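You operate a simulated robot arm through the tools that you are given. There is no shell and no other tool. Be economical: measure what you need, move in short steps, check, and stop when the job is done.

You run a simulated two-armed robot. Do the job below in one go: nothing can be reset, and whatever is moved stays where it is left.

JOB
Pick up the flask that says "F" from the blue table top with one hand, pass it to the other hand and put it on the green mat. Set down upright: flask.

Only the result counts: the job must be done as asked and must still hold three seconds after the hand-in. Knocking over, shifting, dropping, spilling or breaking anything else fails it.

ROBOT AND FRAMES
Two 7-joint arms with two-finger parallel grippers on one trunk, on a base that drives. Base frame: it is fixed to the floor where the robot stands at the start and does not move with it; the origin is under the middle of the robot, x ahead of it, y to its left, z up; the surface under the hand at the start is at about z = 88. Units: cm, rad, N and s.
The left shoulder is at the start at [7, 13.4, 117.6], the right one opposite. With the tool pointing down near the work surface each hand reaches from about 18 to 64 cm from the robot's upright axis, wherever it stands, measured 20 degrees to its own side. Places, roughly: green mat (23x19 cm) [224, 158, 80]. Payload 1.57 kg a hand.
The TCP of each hand is the grasp point between the finger pads, 3 cm short of the fingertips. In the tool frame z runs along the fingers and y along their closing line. The gripper opens to 8 cm. The fingers are 1.7 cm wide and 1.2 cm thick; the gripper's body (4 by 8.2 cm) begins 8 cm behind the TCP.
Orientation is that of the tool frame in the base frame, as a unit quaternion [w, x, y, z]. With the fingers straight down and closing along the base's y, the tool's x points along the base's -x, its y along +y and its z along -z.

CONTROLS
- The arms move only by the tool send_rows. It takes "left_targets", "right_targets" or both (then of equal length, played together; a hand with none holds still); each is a list of rows, each a list of 7 numbers: the shift along the base's x, y, z in units of 20 mm (1.0 is 20 mm), then the turn, a rotation vector about the base's x, y, z in units of 8 degrees (1.0 is 8 degrees), then the finger opening in cm, from 0 to 8. In form: [[dx, dy, dz, wx, wy, wz, grip], ...]. A call has 1 to 20 rows; each row shifts and turns the commanded pose from where the row before left it. A call with a number of a shift or a turn outside -1 to 1 is refused whole. Rows are played at 5 a second. More than 5 cm and 0.15 rad between two rows, or a gripper value outside its range, and nothing of the call is played. Where a pose cannot be reached the arm comes as near as it can. A force on the tool above 40 N (or 10 N above the force at the start of the call, whichever is more), or a blocked arm, ends the call early, and 0.2 s more pass. Each finger travels about 15.3 cm/s and halts on what it meets, pressing with about 39 N; the grip force reading is that of the motor and also rises with nothing between the fingers. The clock runs only during rows and for 0.2 s after the last one: add rows that do not move to give the fingers time. It gives the time, the measured TCP pose, the force on the tool (base axes), the opening and the grip force at its end, in the units of the frame above (readings bear some noise), with the torque about the TCP (base axes, N m) and any sound that the robot's microphone picked up.
- Cameras (640 x 400 px; columns grow to the right, rows downward): "scene" is now at [13.6, 0.94, 140.49]; the picture's right is [0.13, -0.99, 0.00], its down [-0.57, -0.07, -0.82] and it looks along [0.81, 0.11, -0.58] (base axes); focal length 284 px, centre (320, 200). "left" rides on the left gripper at [7.2, 0.7, -12.2] in its tool frame; the picture's right is [-0.09, 1.00, 0.00], its down [-0.84, -0.08, -0.54] and it looks along [-0.54, -0.05, 0.84] (tool axes); focal length 238 px, centre (320, 200). "right" rides on the right gripper at [7.2, -0.7, -12.2] in its tool frame; the picture's right is [0.09, 1.00, 0.00], its down [-0.84, 0.08, -0.54] and it looks along [-0.54, 0.05, 0.84] (tool axes); focal length 238 px, centre (320, 200). There is no depth. A picture from a camera that has moved, and an enlarged one, comes with that camera's place and axes in the base frame and with its lens.
- capture(camera): a new picture of that camera. It takes no simulated time.
- lift_body(by): slides the trunk up (or, below 0, down) by that many cm; the arms and the scene camera ride with it, the base frame stays. It gives what a move gives, with no picture.
- drive_base(legs): drives the robot by 1 to 6 legs, each [ahead, left, turn to the left] in cm, cm and rad, along the robot's own axes; the way and the turn of a leg run together, so that a leg with both is an arc; at most 150 cm and 3.142 rad a leg. The arms and the cameras ride along, it lands a little off, and it stops where it bumps. It gives what a move gives.
- pan_tilt(pan, tilt): turns the head with the scene camera to pan (to the left, within 1.501 rad either way) and tilt (down, from -0.506 to 1.204), counted from straight ahead of the robot. It gives what a move gives.
- close_up(camera, box): a new picture of the part [left, top, right, bottom] of that camera's present view, enlarged. It takes no simulated time.
- finish_job(): hands the job in; it is judged then, once.

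Go step by step. Nothing tells you exact positions but the pictures and the camera data: compare them with the known pose of the tool, close in by small moves and look again before you grip or let go. The budget is 120 turns and 88 pictures, counting those below and the enlarged ones. Unless the task says otherwise, let go and move clear before handing in, and close with one line.

The tools are called after "Emit:" as a command line: name --argument value ..., lists and objects as JSON in quotes. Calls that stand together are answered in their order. send_rows: Moves the arms, as the interface text tells. Its arguments: {"type":"object","properties":{"left_targets":{"type":"array"},"right_targets":{"type":"array"}},"required":[]} The other tools are called the same way: lift_body (by) slides the trunk up or down; drive_base (legs) drives the base; pan_tilt (pan, tilt) turns the head that bears the scene camera; capture (camera) takes a picture; close_up (camera, box) takes an enlarged picture of a part of a camera's view; finish_job () hands the job in.

At the start:

```text
time: 0.0
left_tool_pos: [37.09, 30.1, 121.18]
left_ee_rot: [0.0, 0.0, 1.0, 0.0]
left_wrist_force: [0.4, -0.4, 0.5]
left_wrist_torque: [0.01, 0.01, 0.0]
left_gripper_width: 7.99
left_grip_force: 0.0
right_tool_pos: [37.88, -9.0, 120.1]
right_ee_rot: [-0.001, -0.001, 1.0, 0.0]
right_wrist_force: [-0.2, 0.0, 0.0]
right_wrist_torque: [0.0, 0.02, -0.04]
right_gripper_width: 7.99
right_grip_force: 0.1
trunk travel left (down, up): [-75.0, 19.0]
robot x, y, heading: [-0.19, -0.01, 0.0]
head pan, tilt: [0.129, 0.616]
```

scene: 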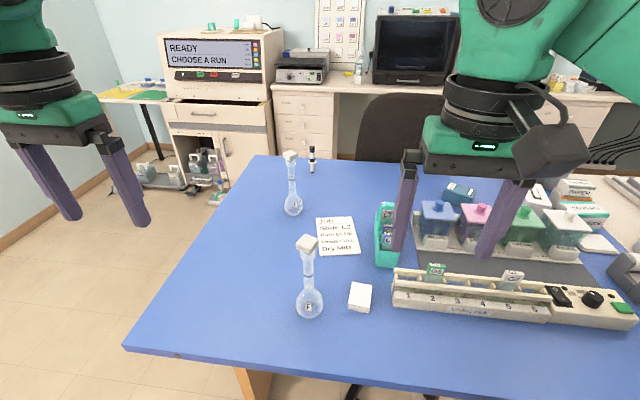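
right: 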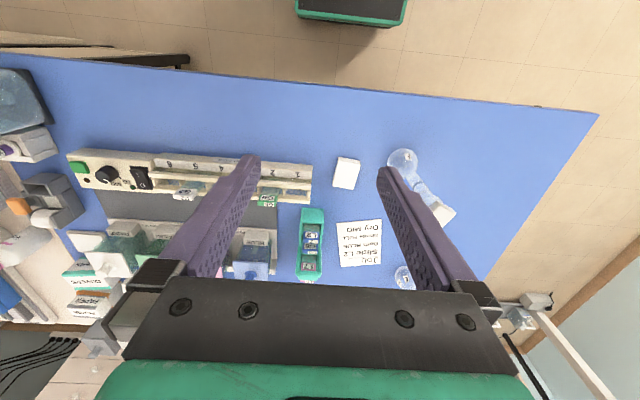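
left: 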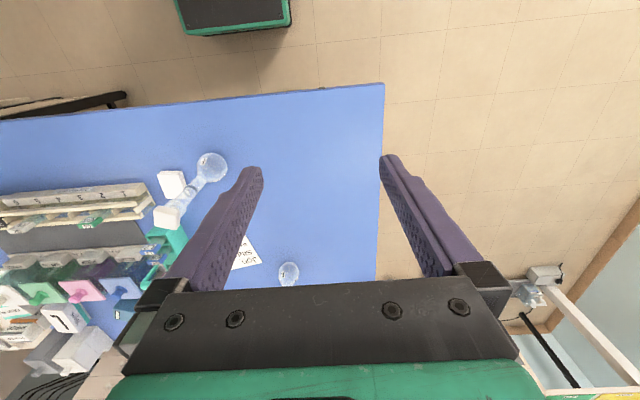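

I see two flasks on the blue table; I need to read their letters. I zoom in on both.

Emit:
close_up --camera "scene" --box '[270, 220, 370, 330]'

Emit:
close_up --camera "scene" --box '[260, 140, 340, 220]'

```text
3.64 times, centred on (320, 275) of scene
camera zoom: at [13.6, 0.94, 140.49], right [0.13, -0.99, 0.0], down [-0.57, -0.07, -0.82], along [0.81, 0.11, -0.58], focal length 1034 px, centre (320, -73)
```

zoom: 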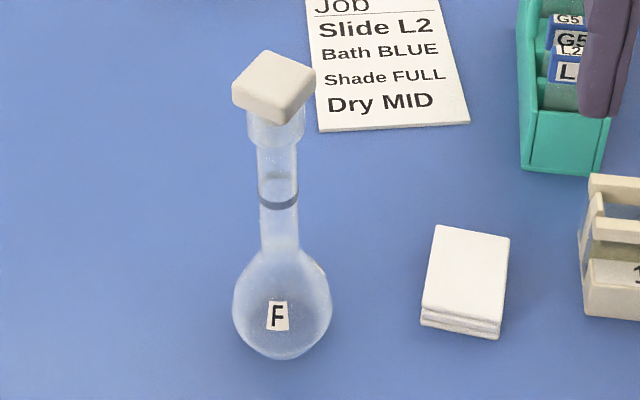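

```text
5.00 times, centred on (300, 180) of scene
camera zoom: at [13.6, 0.94, 140.49], right [0.13, -0.99, 0.0], down [-0.57, -0.07, -0.82], along [0.81, 0.11, -0.58], focal length 1422 px, centre (420, 300)
```

zoom: 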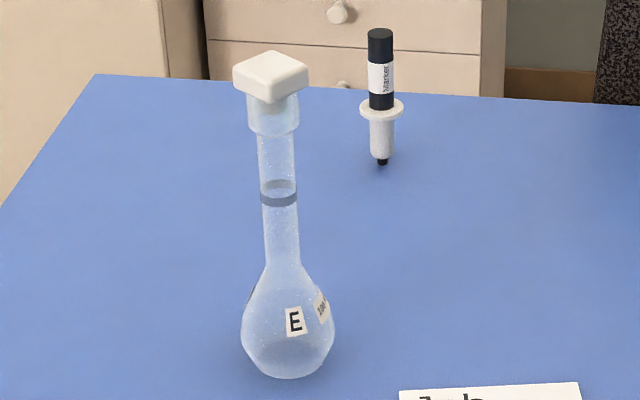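

The F flask is the near one, at about x=47, y=8, with its neck at about z=96–102. I look toward the mat before choosing the hands.

Emit:
pan_tilt --pan 0.62 --tilt 0.3

Emit:
capture --camera "scene"

Emit:
close_up --camera "scene" --box '[200, 80, 440, 230]'

```text
time: 0.9
left_tool_pos: [37.13, 30.01, 121.17]
left_ee_rot: [0.0, 0.0, 1.0, 0.0]
left_wrist_force: [0.0, -0.9, 0.2]
left_wrist_torque: [-0.02, 0.0, 0.0]
left_gripper_width: 8.0
left_grip_force: 0.0
right_tool_pos: [37.88, -8.97, 119.99]
right_ee_rot: [0.001, 0.001, 1.0, 0.0]
right_wrist_force: [0.3, 0.4, 0.2]
right_wrist_torque: [0.0, 0.0, 0.01]
right_gripper_width: 8.0
right_grip_force: 0.0
trunk travel left (down, up): [-75.0, 19.0]
robot x, y, heading: [0.49, -0.26, -0.002]
head pan, tilt: [0.62, 0.3]
```

```text
82 pictures are left
camera scene: at [12.48, 5.21, 143.37], right [0.58, -0.81, 0.0], down [-0.24, -0.17, -0.96], along [0.78, 0.55, -0.3], focal length 284 px, centre (320, 200)
```

scene: 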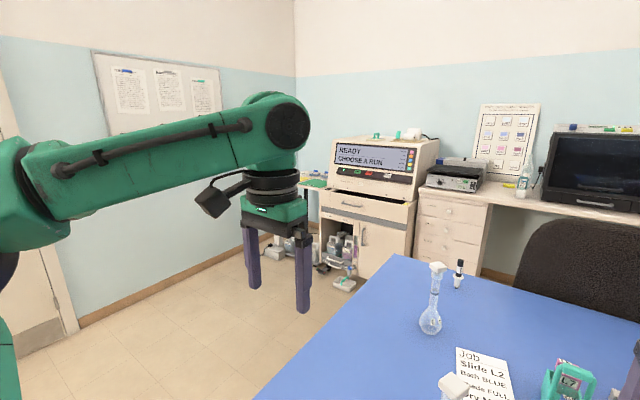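

```text
2.67 times, centred on (320, 155) of scene
camera zoom: at [12.48, 5.21, 143.37], right [0.58, -0.81, 0.0], down [-0.24, -0.17, -0.96], along [0.78, 0.55, -0.3], focal length 759 px, centre (320, 320)
```

zoom: 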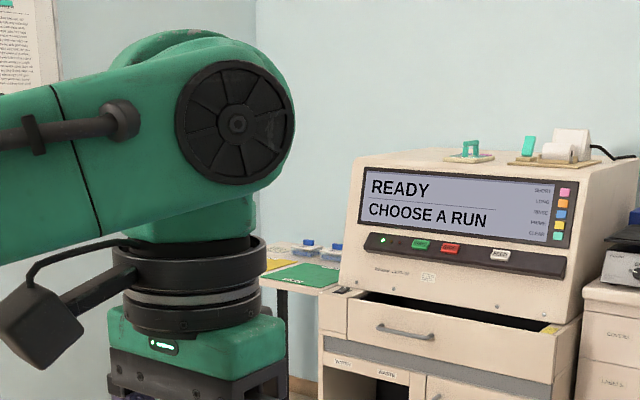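

The mat lies on the side table left of the machine, so the left hand will place and the right hand will pick. I back off a little and shift left so the flask is in front of the right hand.

Emit:
drive_base --legs '[[-8, 18, 0]]'

Emit:
pan_tilt --pan -0.15 --tilt 0.6

Emit:
capture --camera "scene"

```text
time: 2.5
left_tool_pos: [29.14, 47.22, 121.18]
left_ee_rot: [-0.001, 0.0, 1.0, 0.0]
left_wrist_force: [-0.5, -0.4, 0.3]
left_wrist_torque: [0.04, 0.02, 0.01]
left_gripper_width: 8.01
left_grip_force: 0.2
right_tool_pos: [29.99, 8.11, 119.97]
right_ee_rot: [-0.002, 0.0, 1.0, 0.001]
right_wrist_force: [-0.1, -0.1, 0.1]
right_wrist_torque: [0.03, 0.02, 0.02]
right_gripper_width: 8.0
right_grip_force: 0.1
trunk travel left (down, up): [-75.0, 19.0]
robot x, y, heading: [-8.15, 17.16, -0.001]
head pan, tilt: [0.62, 0.3]
```

```text
time: 3.6
left_tool_pos: [28.98, 47.42, 121.13]
left_ee_rot: [0.0, 0.0, 1.0, 0.0]
left_wrist_force: [-0.1, 0.0, -0.1]
left_wrist_torque: [0.02, 0.0, -0.01]
left_gripper_width: 7.97
left_grip_force: 0.1
right_tool_pos: [29.75, 8.27, 120.12]
right_ee_rot: [-0.001, 0.0, 1.0, 0.0]
right_wrist_force: [-0.1, -0.4, -0.5]
right_wrist_torque: [-0.01, -0.02, -0.01]
right_gripper_width: 8.02
right_grip_force: 0.1
trunk travel left (down, up): [-75.0, 19.0]
robot x, y, heading: [-7.69, 17.53, 0.003]
head pan, tilt: [-0.15, 0.6]
```

```text
80 pictures are left
camera scene: at [5.57, 15.82, 140.63], right [-0.15, -0.99, 0.0], down [-0.56, 0.08, -0.83], along [0.82, -0.12, -0.56], focal length 284 px, centre (320, 200)
```

scene: 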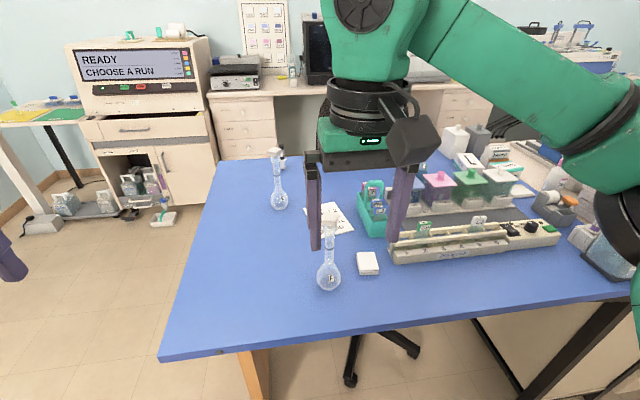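

I enlarge the flask from this second viewpoint for triangulation, and begin turning the right hand toward horizontal, high above the table.

Emit:
close_up --camera "scene" --box '[280, 205, 400, 300]'

Emit:
send_rows --right_targets '[[0, 0, 0.3, 0, -1, 0, 8], [0, 0, 0.3, 0, -1, 0, 8], [0, 0, 0.3, 0, -1, 0, 8], [0, 0, 0.3, 0, -1, 0, 8], [0, 0, 0.3, 0, -1, 0, 8], [0, 0, 0, 0, -1, 0, 8]]'

```text
4.21 times, centred on (340, 252) of scene
camera zoom: at [5.57, 15.82, 140.63], right [-0.15, -0.99, 0.0], down [-0.56, 0.08, -0.83], along [0.82, -0.12, -0.56], focal length 1198 px, centre (236, -21)
```

zoom: 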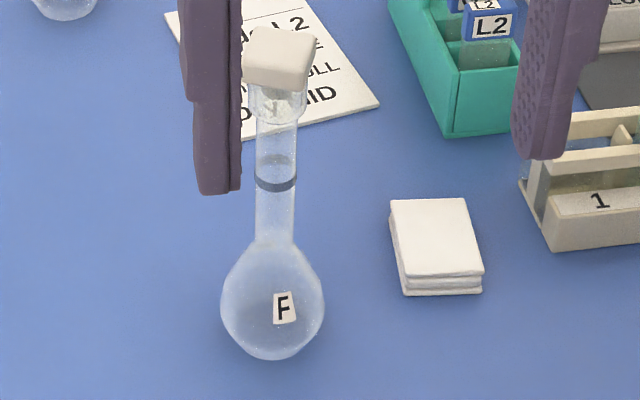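

```text
time: 5.0
left_tool_pos: [29.0, 47.5, 121.21]
left_ee_rot: [0.0, 0.0, 1.0, 0.0]
left_wrist_force: [-0.3, 0.8, -0.2]
left_wrist_torque: [0.01, -0.02, 0.01]
left_gripper_width: 7.99
left_grip_force: 0.0
right_tool_pos: [29.73, 8.35, 123.19]
right_ee_rot: [0.407, 0.0, 0.913, 0.001]
right_wrist_force: [-0.2, -0.5, 0.1]
right_wrist_torque: [0.04, -0.02, -0.01]
right_gripper_width: 7.99
right_grip_force: 0.1
trunk travel left (down, up): [-75.0, 19.0]
robot x, y, heading: [-7.91, 17.5, 0.001]
head pan, tilt: [-0.15, 0.6]
```

The flask axis is at about (47.5, 7.7), bulb to z≈95, neck z≈96–103, and stopper above. I finish turning the right hand to near-horizontal with a leftward yaw, staying high.

Emit:
send_rows --right_targets '[[0.5, -0.42, 0, 0, -1, 0, 8], [0.5, -0.42, 0, 0, -1, 0, 8], [0.5, -0.42, 0, 0, -1, 0, 8], [0.5, -0.42, 0, 0, -0.375, 0, 8], [0.5, -0.42, 0, 0, 0, 1, 8], [0.5, -0.42, 0, 0, 0, 1, 8], [0.5, -0.42, 0, 0, 0, 1, 8], [0.5, -0.42, 0, 0, 0, 1, 8], [0, 0, 0, 0, 0, 0, 8]]'

Emit:
capture --camera "scene"

Emit:
capture --camera "right"

```text
time: 7.0
left_tool_pos: [28.88, 47.6, 121.11]
left_ee_rot: [0.0, 0.001, 1.0, 0.0]
left_wrist_force: [-0.4, -0.7, -1.1]
left_wrist_torque: [-0.02, 0.0, 0.03]
left_gripper_width: 8.01
left_grip_force: 0.0
right_tool_pos: [37.92, 1.61, 123.09]
right_ee_rot: [0.585, -0.218, 0.763, 0.167]
right_wrist_force: [-0.1, 0.3, -0.2]
right_wrist_torque: [-0.02, -0.01, -0.02]
right_gripper_width: 7.98
right_grip_force: 0.0
trunk travel left (down, up): [-75.0, 19.0]
robot x, y, heading: [-8.02, 17.43, 0.004]
head pan, tilt: [-0.15, 0.6]
```

```text
78 pictures are left
camera scene: at [5.51, 15.91, 140.63], right [-0.15, -0.99, 0.0], down [-0.56, 0.08, -0.83], along [0.82, -0.12, -0.56], focal length 284 px, centre (320, 200)
```

scene: 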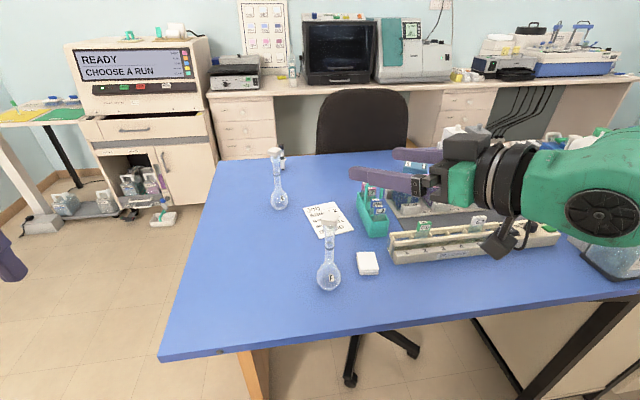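

```text
77 pictures are left
camera right: at [26.66, -6.19, 119.32], right [-0.55, 0.83, -0.09], down [-0.3, -0.1, 0.95], along [0.78, 0.55, 0.3], focal length 238 px, centre (320, 200)
```

right: 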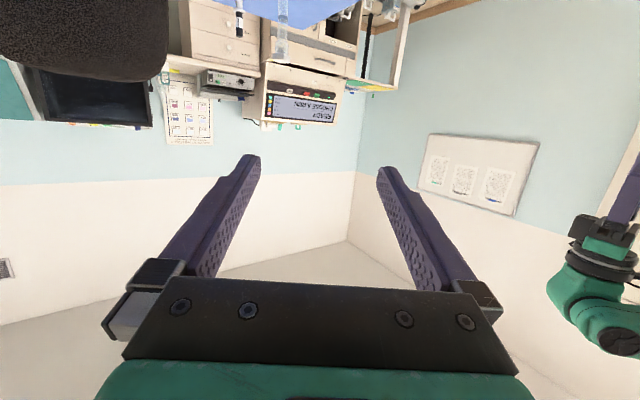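

The hand orientation came out as planned. I descend to the pre-grasp point 12 cm behind the neck.

Emit:
send_rows --right_targets '[[0, 0, -1, 0, 0, 0, 8], [0, 0, -1, 0, 0, 0, 8], [0, 0, -1, 0, 0, 0, 8], [0, 0, -1, 0, 0, 0, 8], [0, 0, -1, 0, 0, 0, 8], [0, 0, -1, 0, 0, 0, 8], [0, 0, -1, 0, 0, 0, 8], [0, 0, -1, 0, 0, 0, 8], [0, 0, -1, 0, 0, 0, 8], [0, 0, -1, 0, 0, 0, 8], [0, 0, -1, 0, 0, 0, 8], [0, 0, 0, 0, 0, 0, 8]]'

Emit:
capture --camera "scene"

Emit:
capture --camera "right"

```text
time: 9.6
left_tool_pos: [28.93, 47.52, 121.06]
left_ee_rot: [0.0, 0.0, 1.0, 0.0]
left_wrist_force: [0.5, -0.7, -0.2]
left_wrist_torque: [0.01, 0.0, 0.01]
left_gripper_width: 8.0
left_grip_force: 0.0
right_tool_pos: [37.99, 1.64, 101.35]
right_ee_rot: [0.584, -0.219, 0.763, 0.169]
right_wrist_force: [0.3, -0.1, 0.1]
right_wrist_torque: [0.0, 0.0, -0.01]
right_gripper_width: 8.01
right_grip_force: 0.1
right hand out of reach, approached as far as the arm can: row 11
trunk travel left (down, up): [-75.0, 19.0]
robot x, y, heading: [-8.09, 17.16, 0.0]
head pan, tilt: [-0.15, 0.6]
```

```text
76 pictures are left
camera scene: at [5.51, 15.86, 140.63], right [-0.15, -0.99, 0.0], down [-0.56, 0.08, -0.83], along [0.82, -0.12, -0.56], focal length 284 px, centre (320, 200)
```

scene: 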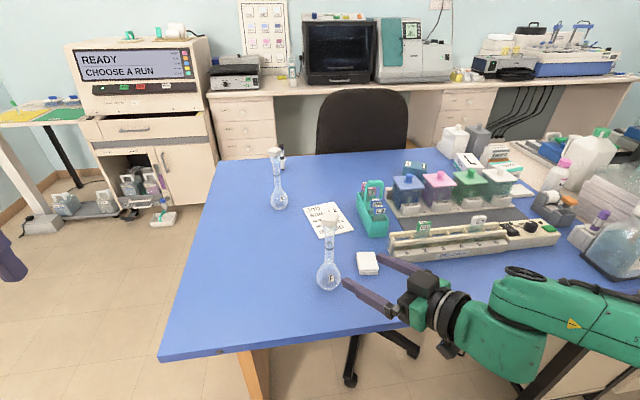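

```text
75 pictures are left
camera right: at [26.69, -6.23, 97.67], right [-0.55, 0.83, -0.09], down [-0.3, -0.1, 0.95], along [0.78, 0.55, 0.3], focal length 238 px, centre (320, 200)
```

right: 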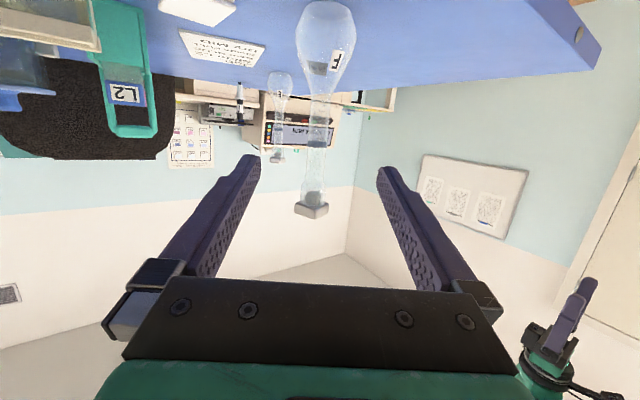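

The neck is centred between the fingers. I advance along the tool axis most of the way and look again.

Emit:
send_rows --right_targets '[[0.79, 0.497, -0.28, 0, 0, 0, 8], [0.79, 0.497, -0.28, 0, 0, 0, 8], [0.79, 0.497, -0.28, 0, 0, 0, 8], [0.79, 0.497, -0.28, 0, 0, 0, 8], [0, 0, 0, 0, 0, 0, 8]]'

Emit:
close_up --camera "scene" --box '[280, 205, 440, 305]'

Emit:
capture --camera "right"

```text
time: 10.8
left_tool_pos: [28.89, 47.42, 120.98]
left_ee_rot: [0.0, 0.001, 1.0, 0.0]
left_wrist_force: [-0.3, -0.4, -0.5]
left_wrist_torque: [0.02, -0.03, -0.05]
left_gripper_width: 7.99
left_grip_force: 0.1
right_tool_pos: [44.07, 5.45, 99.14]
right_ee_rot: [0.585, -0.219, 0.763, 0.168]
right_wrist_force: [-0.9, -0.5, 0.5]
right_wrist_torque: [0.0, -0.02, 0.0]
right_gripper_width: 7.99
right_grip_force: 0.0
trunk travel left (down, up): [-75.0, 19.0]
robot x, y, heading: [-8.27, 17.01, 0.001]
head pan, tilt: [-0.15, 0.6]
```

```text
4.00 times, centred on (360, 255) of scene
camera zoom: at [5.48, 15.85, 140.64], right [-0.15, -0.99, 0.0], down [-0.56, 0.08, -0.83], along [0.82, -0.12, -0.56], focal length 1138 px, centre (160, -20)
```

zoom: 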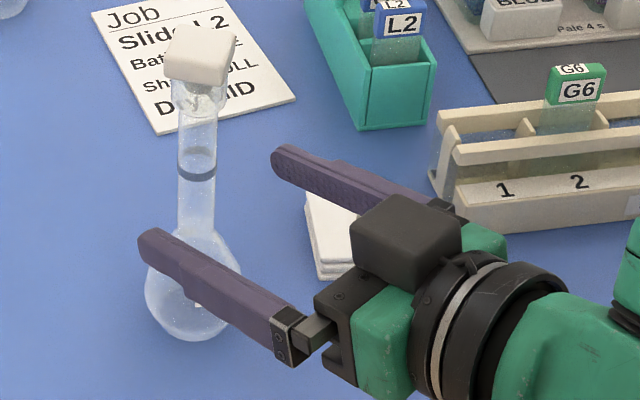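

```text
73 pictures are left
camera right: at [33.0, -2.33, 95.42], right [-0.55, 0.83, -0.09], down [-0.3, -0.1, 0.95], along [0.78, 0.55, 0.3], focal length 238 px, centre (320, 200)
```

right: 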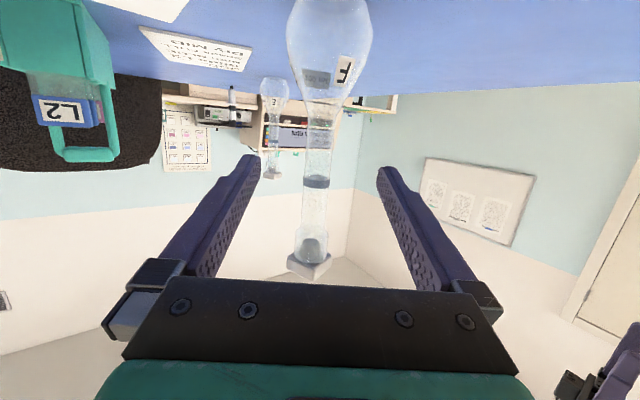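

All consistent: the neck axis is at about (47.5, 7.5). I advance the last bit so the neck sits between the pads at z≈98.

Emit:
send_rows --right_targets '[[0.86, 0.5, -0.27, 0, 0, 0, 8], [0.86, 0.5, -0.27, 0, 0, 0, 8], [0, 0, 0, 0, 0, 0, 8]]'

Emit:
close_up --camera "scene" --box '[280, 205, 440, 305]'

Emit:
capture --camera "right"

```text
time: 11.6
left_tool_pos: [28.84, 47.47, 121.1]
left_ee_rot: [-0.001, 0.001, 1.0, 0.001]
left_wrist_force: [-0.4, -0.1, -0.8]
left_wrist_torque: [-0.01, -0.03, 0.01]
left_gripper_width: 7.98
left_grip_force: 0.0
right_tool_pos: [47.62, 7.36, 98.07]
right_ee_rot: [0.585, -0.219, 0.763, 0.168]
right_wrist_force: [-0.3, 0.2, 0.8]
right_wrist_torque: [0.0, 0.0, 0.0]
right_gripper_width: 7.99
right_grip_force: 0.0
trunk travel left (down, up): [-75.0, 19.0]
robot x, y, heading: [-7.93, 17.36, 0.0]
head pan, tilt: [-0.15, 0.6]
```

```text
4.00 times, centred on (360, 255) of scene
camera zoom: at [5.46, 15.83, 140.64], right [-0.15, -0.99, 0.0], down [-0.56, 0.08, -0.83], along [0.82, -0.12, -0.56], focal length 1138 px, centre (160, -20)
```

zoom: 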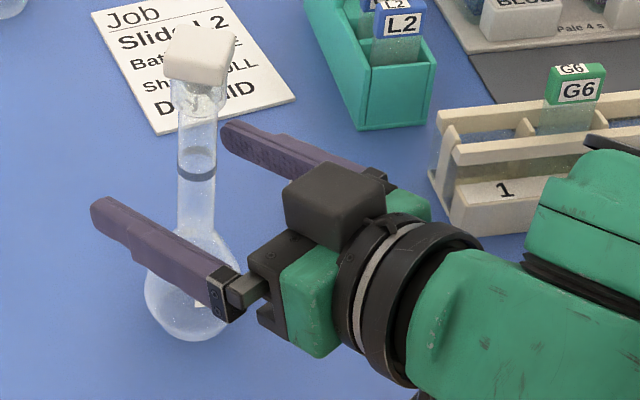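

```text
71 pictures are left
camera right: at [36.43, -0.32, 94.42], right [-0.55, 0.83, -0.09], down [-0.3, -0.1, 0.95], along [0.78, 0.55, 0.3], focal length 238 px, centre (320, 200)
```

right: 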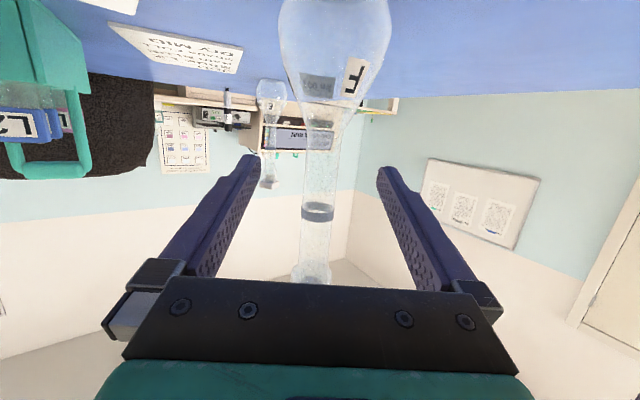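

The neck is centred between the pads. I close the right gripper.

Emit:
send_rows --right_targets '[[0, 0, 0, 0, 0, 0, 4], [0, 0, 0, 0, 0, 0, 2.5], [0, 0, 0, 0, 0, 0, 1], [0, 0, 0, 0, 0, 0, 1], [0, 0, 0, 0, 0, 0, 1]]'

Emit:
close_up --camera "scene" --box '[280, 205, 440, 305]'

```text
time: 12.8
left_tool_pos: [29.04, 47.47, 121.05]
left_ee_rot: [0.001, 0.0, 1.0, 0.0]
left_wrist_force: [0.3, -0.4, -0.1]
left_wrist_torque: [0.0, -0.02, 0.03]
left_gripper_width: 7.99
left_grip_force: 0.1
right_tool_pos: [47.55, 7.48, 98.12]
right_ee_rot: [0.586, -0.219, 0.762, 0.168]
right_wrist_force: [-0.5, 0.8, -0.1]
right_wrist_torque: [-0.02, 0.03, 0.0]
right_gripper_width: 1.87
right_grip_force: 33.3
trunk travel left (down, up): [-75.0, 19.0]
robot x, y, heading: [-8.15, 17.62, 0.003]
head pan, tilt: [-0.15, 0.6]
```

```text
4.00 times, centred on (360, 255) of scene
camera zoom: at [5.53, 15.86, 140.63], right [-0.15, -0.99, 0.0], down [-0.56, 0.08, -0.83], along [0.82, -0.12, -0.56], focal length 1138 px, centre (160, -20)
```

zoom: 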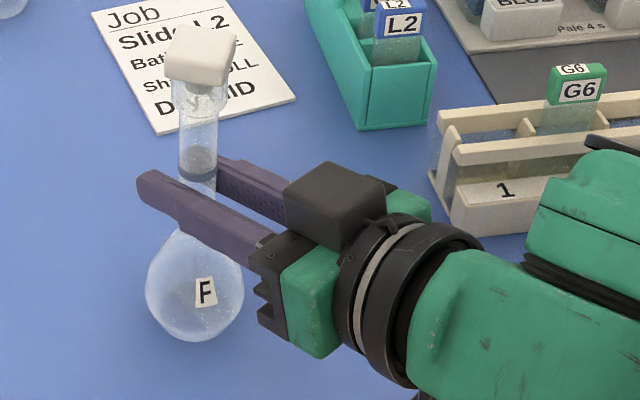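

The neck is held (1.87 cm). I lift straight up.

Emit:
send_rows --right_targets '[[0, 0, 0.3, 0, 0, 0, 1], [0, 0, 0.5, 0, 0, 0, 1], [0, 0, 0.7, 0, 0, 0, 1], [0, 0, 0.8, 0, 0, 0, 1], [0, 0, 0.8, 0, 0, 0, 1], [0, 0, 0.8, 0, 0, 0, 1], [0, 0, 0.8, 0, 0, 0, 1], [0, 0, 0.8, 0, 0, 0, 1], [0, 0, 0.5, 0, 0, 0, 1], [0, 0, 0.3, 0, 0, 0, 1], [0, 0, 0, 0, 0, 0, 1]]'

Emit:
capture --camera "scene"

```text
time: 15.2
left_tool_pos: [28.95, 47.61, 121.14]
left_ee_rot: [0.0, 0.0, 1.0, 0.0]
left_wrist_force: [-0.3, 0.2, -0.8]
left_wrist_torque: [-0.01, 0.02, 0.02]
left_gripper_width: 7.98
left_grip_force: 0.0
right_tool_pos: [47.68, 7.53, 110.57]
right_ee_rot: [0.585, -0.218, 0.763, 0.167]
right_wrist_force: [0.2, -0.2, -0.5]
right_wrist_torque: [0.02, 0.02, 0.02]
right_gripper_width: 1.87
right_grip_force: 32.9
trunk travel left (down, up): [-75.0, 19.0]
robot x, y, heading: [-8.08, 17.3, -0.001]
head pan, tilt: [-0.15, 0.6]
```

```text
69 pictures are left
camera scene: at [5.56, 15.86, 140.63], right [-0.15, -0.99, 0.0], down [-0.56, 0.08, -0.82], along [0.82, -0.12, -0.57], focal length 284 px, centre (320, 200)
```

scene: 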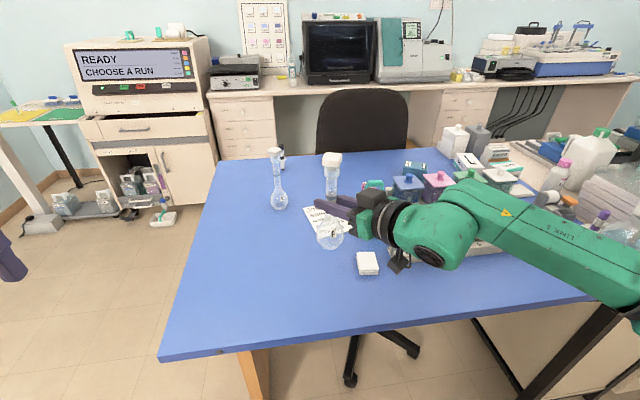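

The flask is lifted. I bring it toward the robot's middle and at the same time turn the left hand near-horizontal, pointing inward.

Emit:
send_rows --left_targets '[[0.23, -0.5, -0.15, 0, -1, 0, 8], [0.23, -0.5, -0.15, 0, -1, 0, 8], [0.23, -0.5, -0.15, 0, -1, 0, 8], [0.23, -0.5, -0.15, 0, -1, 0, 8], [0.23, -0.5, -0.15, 0, -1, 0, 8], [0.23, -0.5, -0.15, 0, -1, 0, 8], [0.23, -0.5, -0.15, 0, -1, 0, 8], [0.23, -0.5, -0.15, 0, -1, 0, 8], [0.23, -0.5, -0.15, 0, -1, 0, 8], [0.23, -0.5, -0.15, 0, -1, 0, 8], [0.23, -0.5, -0.15, 0, 0, -1, 8], [0.23, -0.5, -0.15, 0, 0, -1, 8], [0.23, -0.5, -0.15, 0, 0, -1, 8], [0.23, -0.5, -0.15, 0, 0, -1, 8], [0.23, -0.5, -0.15, 0, 0, -1, 8], [0.23, -0.5, -0.15, 0, 0, -1, 8], [0, 0, 0, 0, 0, 0, 8]]' --right_targets '[[-0.085, 0.234, 0, 0, 0, 0, 1], [-0.085, 0.234, 0, 0, 0, 0, 1], [-0.085, 0.234, 0, 0, 0, 0, 1], [-0.085, 0.234, 0, 0, 0, 0, 1], [-0.085, 0.234, 0, 0, 0, 0, 1], [-0.085, 0.234, 0, 0, 0, 0, 1], [-0.085, 0.234, 0, 0, 0, 0, 1], [-0.085, 0.234, 0, 0, 0, 0, 1], [-0.085, 0.234, 0, 0, 0, 0, 1], [-0.085, 0.234, 0, 0, 0, 0, 1], [-0.085, 0.234, 0, 0, 0, 0, 1], [-0.085, 0.234, 0, 0, 0, 0, 1], [-0.085, 0.234, 0, 0, 0, 0, 1], [-0.085, 0.234, 0, 0, 0, 0, 1], [-0.085, 0.234, 0, 0, 0, 0, 1], [-0.085, 0.234, 0, 0, 0, 0, 1], [0, 0, 0, 0, 0, 0, 1]]'

Emit:
capture --camera "scene"

Emit:
capture --camera "left"

```text
time: 18.8
left_tool_pos: [43.29, 36.87, 117.72]
left_ee_rot: [0.508, 0.324, 0.769, -0.211]
left_wrist_force: [-0.2, -0.3, 0.6]
left_wrist_torque: [-0.02, -0.02, 0.03]
left_gripper_width: 8.01
left_grip_force: 0.0
left hand out of reach, approached as far as the arm can: row 5, 6, 7, 8, 9, 10
right_tool_pos: [44.83, 14.99, 110.5]
right_ee_rot: [0.585, -0.219, 0.762, 0.168]
right_wrist_force: [0.3, 0.0, -1.2]
right_wrist_torque: [-0.01, 0.02, 0.0]
right_gripper_width: 1.88
right_grip_force: 32.8
trunk travel left (down, up): [-75.0, 19.0]
robot x, y, heading: [-8.18, 17.16, -0.002]
head pan, tilt: [-0.15, 0.6]
```

```text
68 pictures are left
camera scene: at [5.49, 15.85, 140.63], right [-0.15, -0.99, 0.0], down [-0.56, 0.08, -0.83], along [0.82, -0.12, -0.56], focal length 284 px, centre (320, 200)
```

scene: 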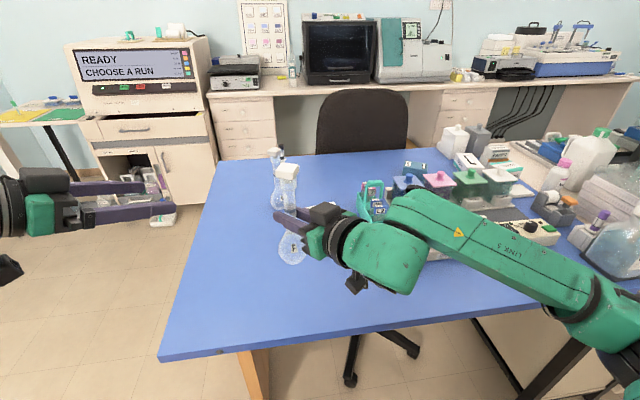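

```text
67 pictures are left
camera left: at [33.95, 47.44, 115.8], right [0.74, 0.67, 0.09], down [-0.18, 0.06, 0.98], along [0.65, -0.74, 0.17], focal length 238 px, centre (320, 200)
```

left: 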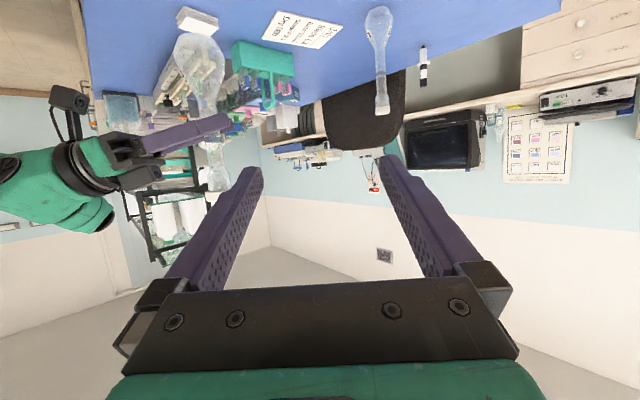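

The left hand stopped a bit more tilted than commanded since it was close in. I move the flask 7 cm farther out, level the left hand some more and bring it partway across.

Emit:
send_rows --left_targets '[[0, -0.5, 0, -0.53, -0.52, 0, 8], [0, -0.5, 0, -0.53, -0.52, 0, 8], [0, -0.5, 0, 0, 0, 0, 8], [0, -0.5, 0, 0, 0, 0, 8], [0, -0.5, 0, 0, 0, 0, 8], [0, -0.5, 0, 0, 0, 0, 8], [0, -0.5, 0, 0, 0, 0, 8], [0, -0.5, 0, 0, 0, 0, 8], [0, 0, 0, 0, 0, 0, 8]]' --right_targets '[[0.45, 0, 0, 0, 0, 0, 1], [0.45, 0, 0, 0, 0, 0, 1], [0.45, 0, 0, 0, 0, 0, 1], [0.45, 0, 0, 0, 0, 0, 1], [0.45, 0, 0, 0, 0, 0, 1], [0.45, 0, 0, 0, 0, 0, 1], [0.45, 0, 0, 0, 0, 0, 1], [0.45, 0, 0, 0, 0, 0, 1], [0, 0, 0, 0, 0, 0, 1]]'

Emit:
capture --camera "scene"

Emit:
capture --camera "left"

```text
time: 20.8
left_tool_pos: [43.35, 29.03, 117.7]
left_ee_rot: [0.586, 0.299, 0.713, -0.242]
left_wrist_force: [0.7, 0.3, 0.0]
left_wrist_torque: [0.0, -0.04, -0.04]
left_gripper_width: 8.0
left_grip_force: 0.2
right_tool_pos: [52.13, 15.16, 110.57]
right_ee_rot: [0.585, -0.219, 0.763, 0.168]
right_wrist_force: [1.3, 0.1, -1.0]
right_wrist_torque: [0.0, 0.0, -0.01]
right_gripper_width: 1.87
right_grip_force: 32.9
trunk travel left (down, up): [-75.0, 19.0]
robot x, y, heading: [-8.34, 17.64, -0.002]
head pan, tilt: [-0.15, 0.6]
```

```text
66 pictures are left
camera scene: at [5.53, 15.87, 140.63], right [-0.15, -0.99, 0.0], down [-0.56, 0.08, -0.83], along [0.82, -0.12, -0.56], focal length 284 px, centre (320, 200)
```

scene: 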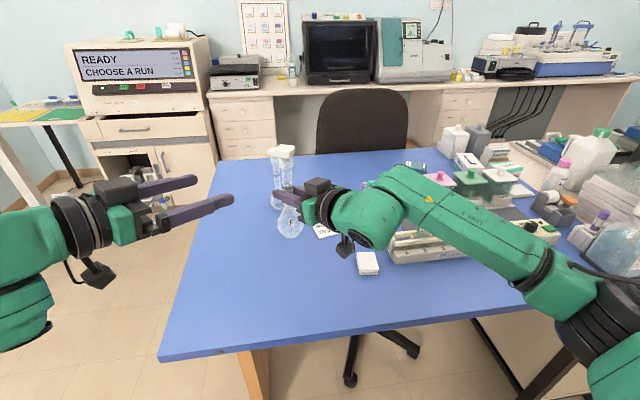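

```text
65 pictures are left
camera left: at [34.52, 38.91, 112.99], right [0.72, 0.68, 0.09], down [-0.32, 0.2, 0.93], along [0.62, -0.7, 0.36], focal length 238 px, centre (320, 200)
```

left: 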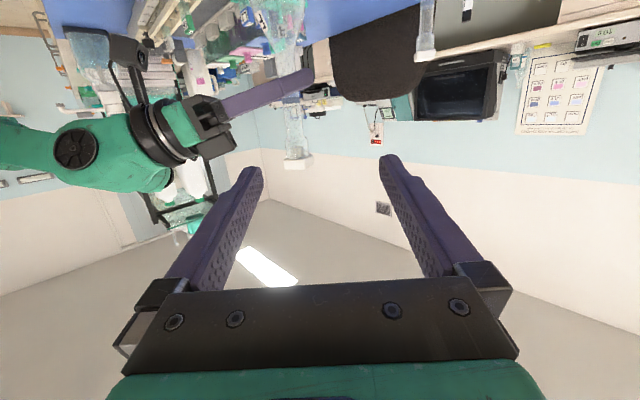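

The left hand is level enough (tilt 11°). I line it up 12 cm behind the neck at the upper-neck height and check.

Emit:
send_rows --left_targets '[[0.05, -0.55, -0.12, 0, 0, 0, 8], [0.05, -0.55, -0.12, 0, 0, 0, 8], [0.05, -0.55, -0.12, 0, 0, 0, 8], [0.05, -0.55, -0.12, 0, 0, 0, 8], [0.05, -0.55, -0.12, 0, 0, 0, 8], [0, 0, 0, 0, 0, 0, 8]]'

Emit:
capture --camera "left"

Emit:
capture --camera "right"

Emit:
close_up --camera "scene" --box '[200, 120, 360, 250]'

```text
time: 22.2
left_tool_pos: [43.92, 23.63, 116.42]
left_ee_rot: [0.586, 0.3, 0.712, -0.244]
left_wrist_force: [-0.3, 0.2, 1.1]
left_wrist_torque: [0.02, -0.02, 0.02]
left_gripper_width: 8.01
left_grip_force: 0.1
right_tool_pos: [52.1, 15.05, 110.7]
right_ee_rot: [0.585, -0.219, 0.762, 0.168]
right_wrist_force: [0.9, 0.0, -0.7]
right_wrist_torque: [0.02, -0.01, 0.05]
right_gripper_width: 1.86
right_grip_force: 33.1
trunk travel left (down, up): [-75.0, 19.0]
robot x, y, heading: [-7.9, 17.23, -0.004]
head pan, tilt: [-0.15, 0.6]
```

```text
64 pictures are left
camera left: at [35.04, 33.53, 111.71], right [0.72, 0.68, 0.09], down [-0.31, 0.21, 0.93], along [0.62, -0.7, 0.36], focal length 238 px, centre (320, 200)
```

left: 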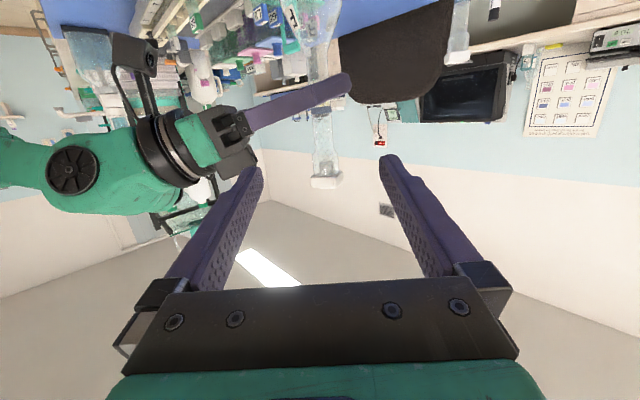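

```text
63 pictures are left
camera right: at [40.92, 7.25, 106.93], right [-0.55, 0.83, -0.09], down [-0.3, -0.1, 0.95], along [0.78, 0.55, 0.3], focal length 238 px, centre (320, 200)
```

right: 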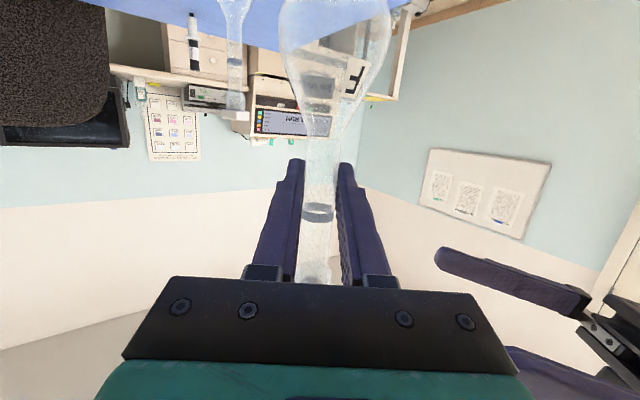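

```text
3.08 times, centred on (280, 185) of scene
camera zoom: at [5.54, 15.89, 140.63], right [-0.15, -0.99, 0.0], down [-0.56, 0.08, -0.82], along [0.82, -0.12, -0.57], focal length 875 px, centre (443, 246)
```

zoom: 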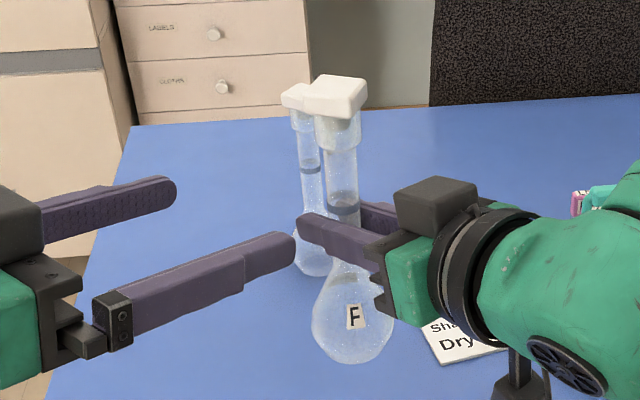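

The tool axis points at the neck midway between the rim and the right fingers. I advance 7 cm and check.

Emit:
send_rows --left_targets '[[0.592, -0.602, -0.165, 0, 0, 0, 8], [0.592, -0.602, -0.165, 0, 0, 0, 8], [0.592, -0.602, -0.165, 0, 0, 0, 8], [0.592, -0.602, -0.165, 0, 0, 0, 8], [0, 0, 0, 0, 0, 0, 8]]'

Emit:
capture --camera "left"

Emit:
close_up --camera "scene" --box '[220, 120, 360, 235]'

```text
time: 23.4
left_tool_pos: [46.24, 21.22, 115.77]
left_ee_rot: [0.584, 0.299, 0.716, -0.24]
left_wrist_force: [-0.5, 0.5, -0.4]
left_wrist_torque: [-0.02, 0.01, 0.02]
left_gripper_width: 8.01
left_grip_force: 0.2
left hand out of reach, approached as far as the arm can: row 2, 3, 4
right_tool_pos: [52.2, 15.06, 110.72]
right_ee_rot: [0.585, -0.219, 0.763, 0.168]
right_wrist_force: [-0.2, 0.5, -0.2]
right_wrist_torque: [0.02, 0.02, 0.02]
right_gripper_width: 1.87
right_grip_force: 32.9
trunk travel left (down, up): [-75.0, 19.0]
robot x, y, heading: [-7.91, 16.82, -0.004]
head pan, tilt: [-0.15, 0.6]
```

```text
61 pictures are left
camera left: at [37.38, 31.15, 111.09], right [0.72, 0.69, 0.1], down [-0.31, 0.2, 0.93], along [0.62, -0.7, 0.36], focal length 238 px, centre (320, 200)
```

left: 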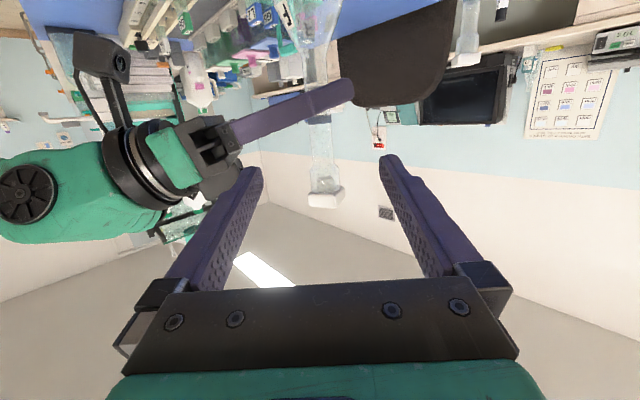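

```text
3.48 times, centred on (290, 178) of scene
camera zoom: at [5.56, 15.87, 140.63], right [-0.15, -0.99, 0.0], down [-0.56, 0.08, -0.82], along [0.82, -0.12, -0.57], focal length 990 px, centre (424, 278)
```

zoom: 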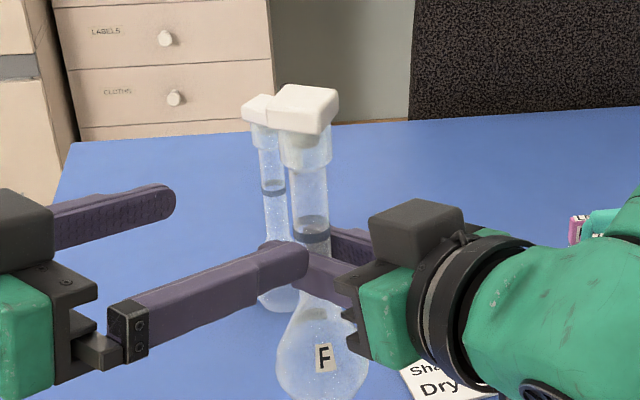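

The left arm is at its limit there, so I bring the flask to the left hand along the same line with the right arm.

Emit:
send_rows --right_targets '[[-0.49, 0.51, 0.13, 0, 0, 0, 1], [-0.49, 0.51, 0.13, 0, 0, 0, 1], [-0.49, 0.51, 0.13, 0, 0, 0, 1], [0, 0, 0, 0, 0, 0, 1]]'

Emit:
capture --camera "left"

Emit:
close_up --camera "scene" --box '[200, 120, 360, 250]'

```text
time: 24.4
left_tool_pos: [46.25, 21.26, 115.71]
left_ee_rot: [0.584, 0.299, 0.716, -0.24]
left_wrist_force: [-0.1, 0.4, 0.0]
left_wrist_torque: [0.01, 0.01, 0.02]
left_gripper_width: 8.01
left_grip_force: 0.0
right_tool_pos: [49.11, 18.11, 111.41]
right_ee_rot: [0.585, -0.219, 0.762, 0.169]
right_wrist_force: [0.2, -0.1, -1.4]
right_wrist_torque: [-0.01, -0.03, 0.01]
right_gripper_width: 1.86
right_grip_force: 33.0
trunk travel left (down, up): [-75.0, 19.0]
robot x, y, heading: [-8.33, 17.18, 0.0]
head pan, tilt: [-0.15, 0.6]
```

```text
59 pictures are left
camera left: at [37.38, 31.15, 111.09], right [0.72, 0.69, 0.1], down [-0.31, 0.2, 0.93], along [0.62, -0.7, 0.36], focal length 238 px, centre (320, 200)
```

left: 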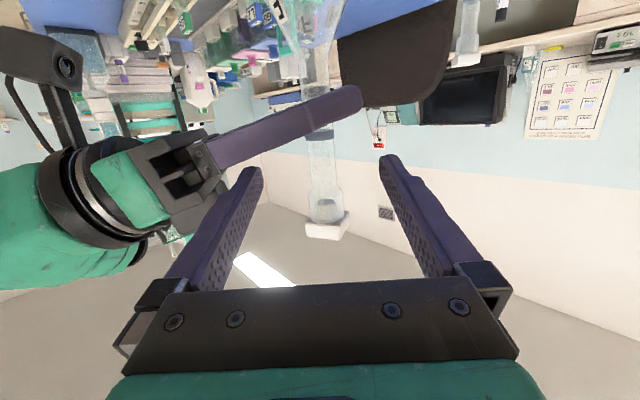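

```text
3.08 times, centred on (280, 185) of scene
camera zoom: at [5.57, 15.85, 140.63], right [-0.15, -0.99, 0.0], down [-0.56, 0.08, -0.82], along [0.82, -0.12, -0.57], focal length 875 px, centre (443, 246)
```

zoom: 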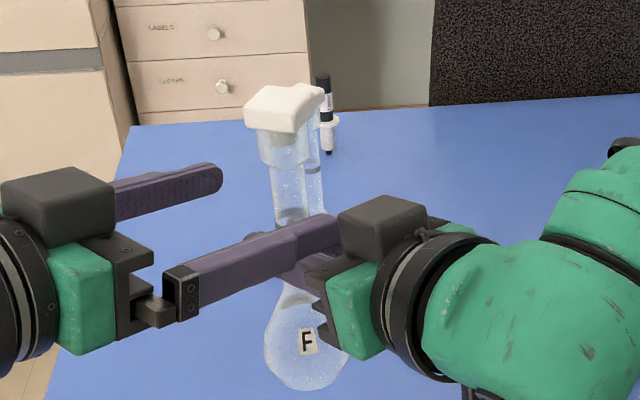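

The alignment still holds. I narrow the left opening to 4.5 cm for clearance above the right fingers, then bring the neck the remaining 4 cm in.

Emit:
send_rows --left_targets '[[0, 0, 0, 0, 0, 0, 5.5], [0, 0, 0, 0, 0, 0, 4.6], [0, 0, 0, 0, 0, 0, 4.6]]'

Emit:
send_rows --right_targets '[[-0.35, 0.39, 0.1, 0, 0, 0, 1], [-0.35, 0.39, 0.1, 0, 0, 0, 1], [-0.35, 0.39, 0.1, 0, 0, 0, 1], [0, 0, 0, 0, 0, 0, 1]]'

Emit:
capture --camera "left"

Emit:
close_up --camera "scene" --box '[200, 120, 360, 250]'

```text
time: 25.2
left_tool_pos: [46.37, 21.32, 115.78]
left_ee_rot: [0.584, 0.3, 0.715, -0.242]
left_wrist_force: [0.1, 0.1, -0.1]
left_wrist_torque: [-0.01, 0.0, -0.05]
left_gripper_width: 4.61
left_grip_force: 0.0
right_tool_pos: [49.15, 18.08, 111.47]
right_ee_rot: [0.585, -0.219, 0.763, 0.168]
right_wrist_force: [-0.2, -0.5, -1.0]
right_wrist_torque: [0.01, -0.01, -0.01]
right_gripper_width: 1.89
right_grip_force: 33.1
trunk travel left (down, up): [-75.0, 19.0]
robot x, y, heading: [-8.11, 17.47, 0.003]
head pan, tilt: [-0.15, 0.6]
```

```text
time: 26.2
left_tool_pos: [46.18, 21.29, 115.69]
left_ee_rot: [0.584, 0.299, 0.715, -0.24]
left_wrist_force: [-0.5, 0.3, -0.1]
left_wrist_torque: [-0.03, 0.01, 0.05]
left_gripper_width: 4.61
left_grip_force: 0.2
right_tool_pos: [47.08, 20.54, 112.09]
right_ee_rot: [0.585, -0.219, 0.762, 0.168]
right_wrist_force: [-0.4, 0.8, -1.2]
right_wrist_torque: [-0.03, -0.02, 0.01]
right_gripper_width: 1.87
right_grip_force: 32.7
trunk travel left (down, up): [-75.0, 19.0]
robot x, y, heading: [-7.93, 17.37, -0.001]
head pan, tilt: [-0.15, 0.6]
```

```text
57 pictures are left
camera left: at [37.38, 31.15, 111.09], right [0.72, 0.69, 0.1], down [-0.31, 0.2, 0.93], along [0.62, -0.7, 0.36], focal length 238 px, centre (320, 200)
```

left: 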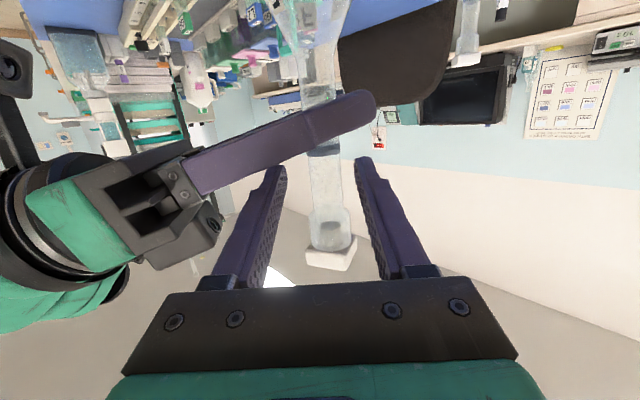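

```text
3.08 times, centred on (280, 185) of scene
camera zoom: at [5.56, 15.85, 140.63], right [-0.15, -0.99, 0.0], down [-0.56, 0.08, -0.82], along [0.82, -0.12, -0.57], focal length 875 px, centre (443, 246)
```

zoom: 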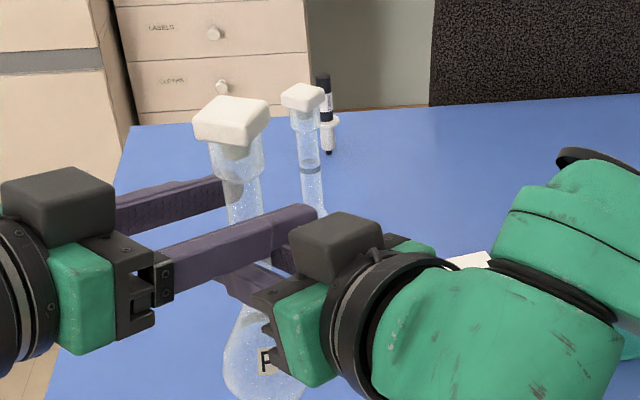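

The neck is nearly there; it needs 1 cm more and 0.3 cm of side correction, then I look again.

Emit:
send_rows --right_targets '[[-0.25, 0.14, 0.05, 0, 0, 0, 1], [-0.25, 0.14, 0.05, 0, 0, 0, 1], [0, 0, 0, 0, 0, 0, 1]]'

Emit:
capture --camera "left"

Emit:
close_up --camera "scene" --box '[220, 130, 320, 230]'

```text
time: 27.0
left_tool_pos: [46.24, 21.31, 115.8]
left_ee_rot: [0.584, 0.299, 0.716, -0.24]
left_wrist_force: [0.2, -0.3, -0.8]
left_wrist_torque: [-0.01, 0.01, -0.02]
left_gripper_width: 4.6
left_grip_force: 0.1
right_tool_pos: [46.08, 21.08, 112.16]
right_ee_rot: [0.585, -0.219, 0.762, 0.168]
right_wrist_force: [0.7, 0.3, -1.2]
right_wrist_torque: [-0.01, -0.01, 0.05]
right_gripper_width: 1.88
right_grip_force: 33.3
trunk travel left (down, up): [-75.0, 19.0]
robot x, y, heading: [-8.03, 17.63, 0.003]
head pan, tilt: [-0.15, 0.6]
```

```text
55 pictures are left
camera left: at [37.38, 31.15, 111.09], right [0.72, 0.69, 0.1], down [-0.31, 0.2, 0.93], along [0.62, -0.7, 0.36], focal length 238 px, centre (320, 200)
```

left: 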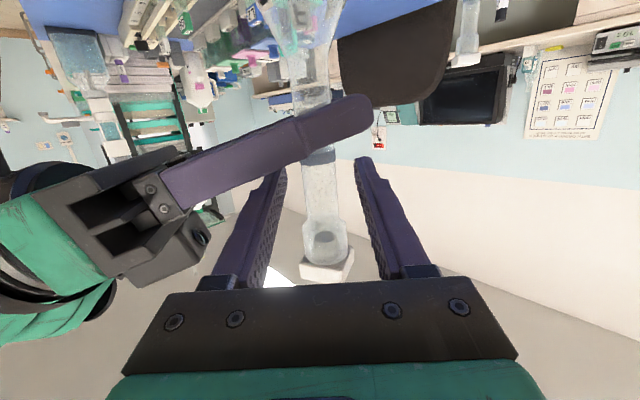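

```text
4.00 times, centred on (270, 180) of scene
camera zoom: at [5.57, 15.86, 140.63], right [-0.15, -0.99, 0.0], down [-0.56, 0.08, -0.82], along [0.82, -0.12, -0.57], focal length 1138 px, centre (520, 280)
```

zoom: 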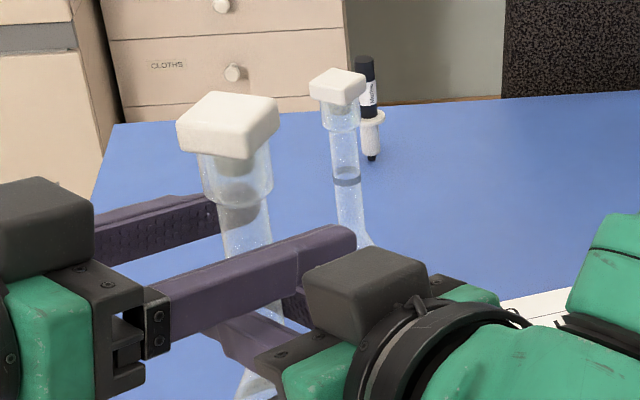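

The neck is centred between the left pads, about 1.6 cm under the rim. I close the left gripper while the right keeps hold.

Emit:
send_rows --left_targets '[[0, 0, 0, 0, 0, 0, 3.4], [0, 0, 0, 0, 0, 0, 2.4], [0, 0, 0, 0, 0, 0, 1.6], [0, 0, 0, 0, 0, 0, 1], [0, 0, 0, 0, 0, 0, 1], [0, 0, 0, 0, 0, 0, 1]]'

Emit:
capture --camera "left"

Emit:
close_up --camera "scene" --box '[220, 130, 320, 230]'

```text
time: 28.4
left_tool_pos: [46.23, 21.24, 115.77]
left_ee_rot: [0.584, 0.299, 0.716, -0.241]
left_wrist_force: [2.7, 1.6, 0.3]
left_wrist_torque: [-0.3, 0.37, -0.01]
left_gripper_width: 1.87
left_grip_force: 32.9
right_tool_pos: [46.02, 21.13, 112.17]
right_ee_rot: [0.585, -0.219, 0.763, 0.168]
right_wrist_force: [-2.5, -0.9, -0.5]
right_wrist_torque: [0.33, -0.51, 0.0]
right_gripper_width: 1.89
right_grip_force: 33.1
trunk travel left (down, up): [-75.0, 19.0]
robot x, y, heading: [-8.32, 17.43, -0.004]
head pan, tilt: [-0.15, 0.6]
```

```text
53 pictures are left
camera left: at [37.38, 31.17, 111.09], right [0.72, 0.69, 0.09], down [-0.31, 0.2, 0.93], along [0.62, -0.7, 0.36], focal length 238 px, centre (320, 200)
```

left: 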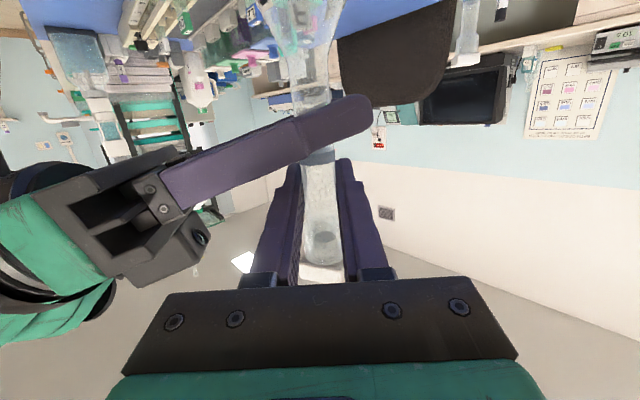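

```text
4.00 times, centred on (270, 180) of scene
camera zoom: at [5.56, 15.87, 140.63], right [-0.15, -0.99, 0.0], down [-0.56, 0.08, -0.82], along [0.82, -0.12, -0.57], focal length 1138 px, centre (520, 280)
```

zoom: 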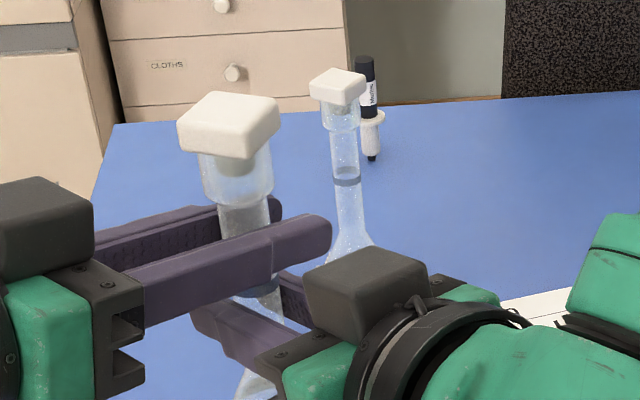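

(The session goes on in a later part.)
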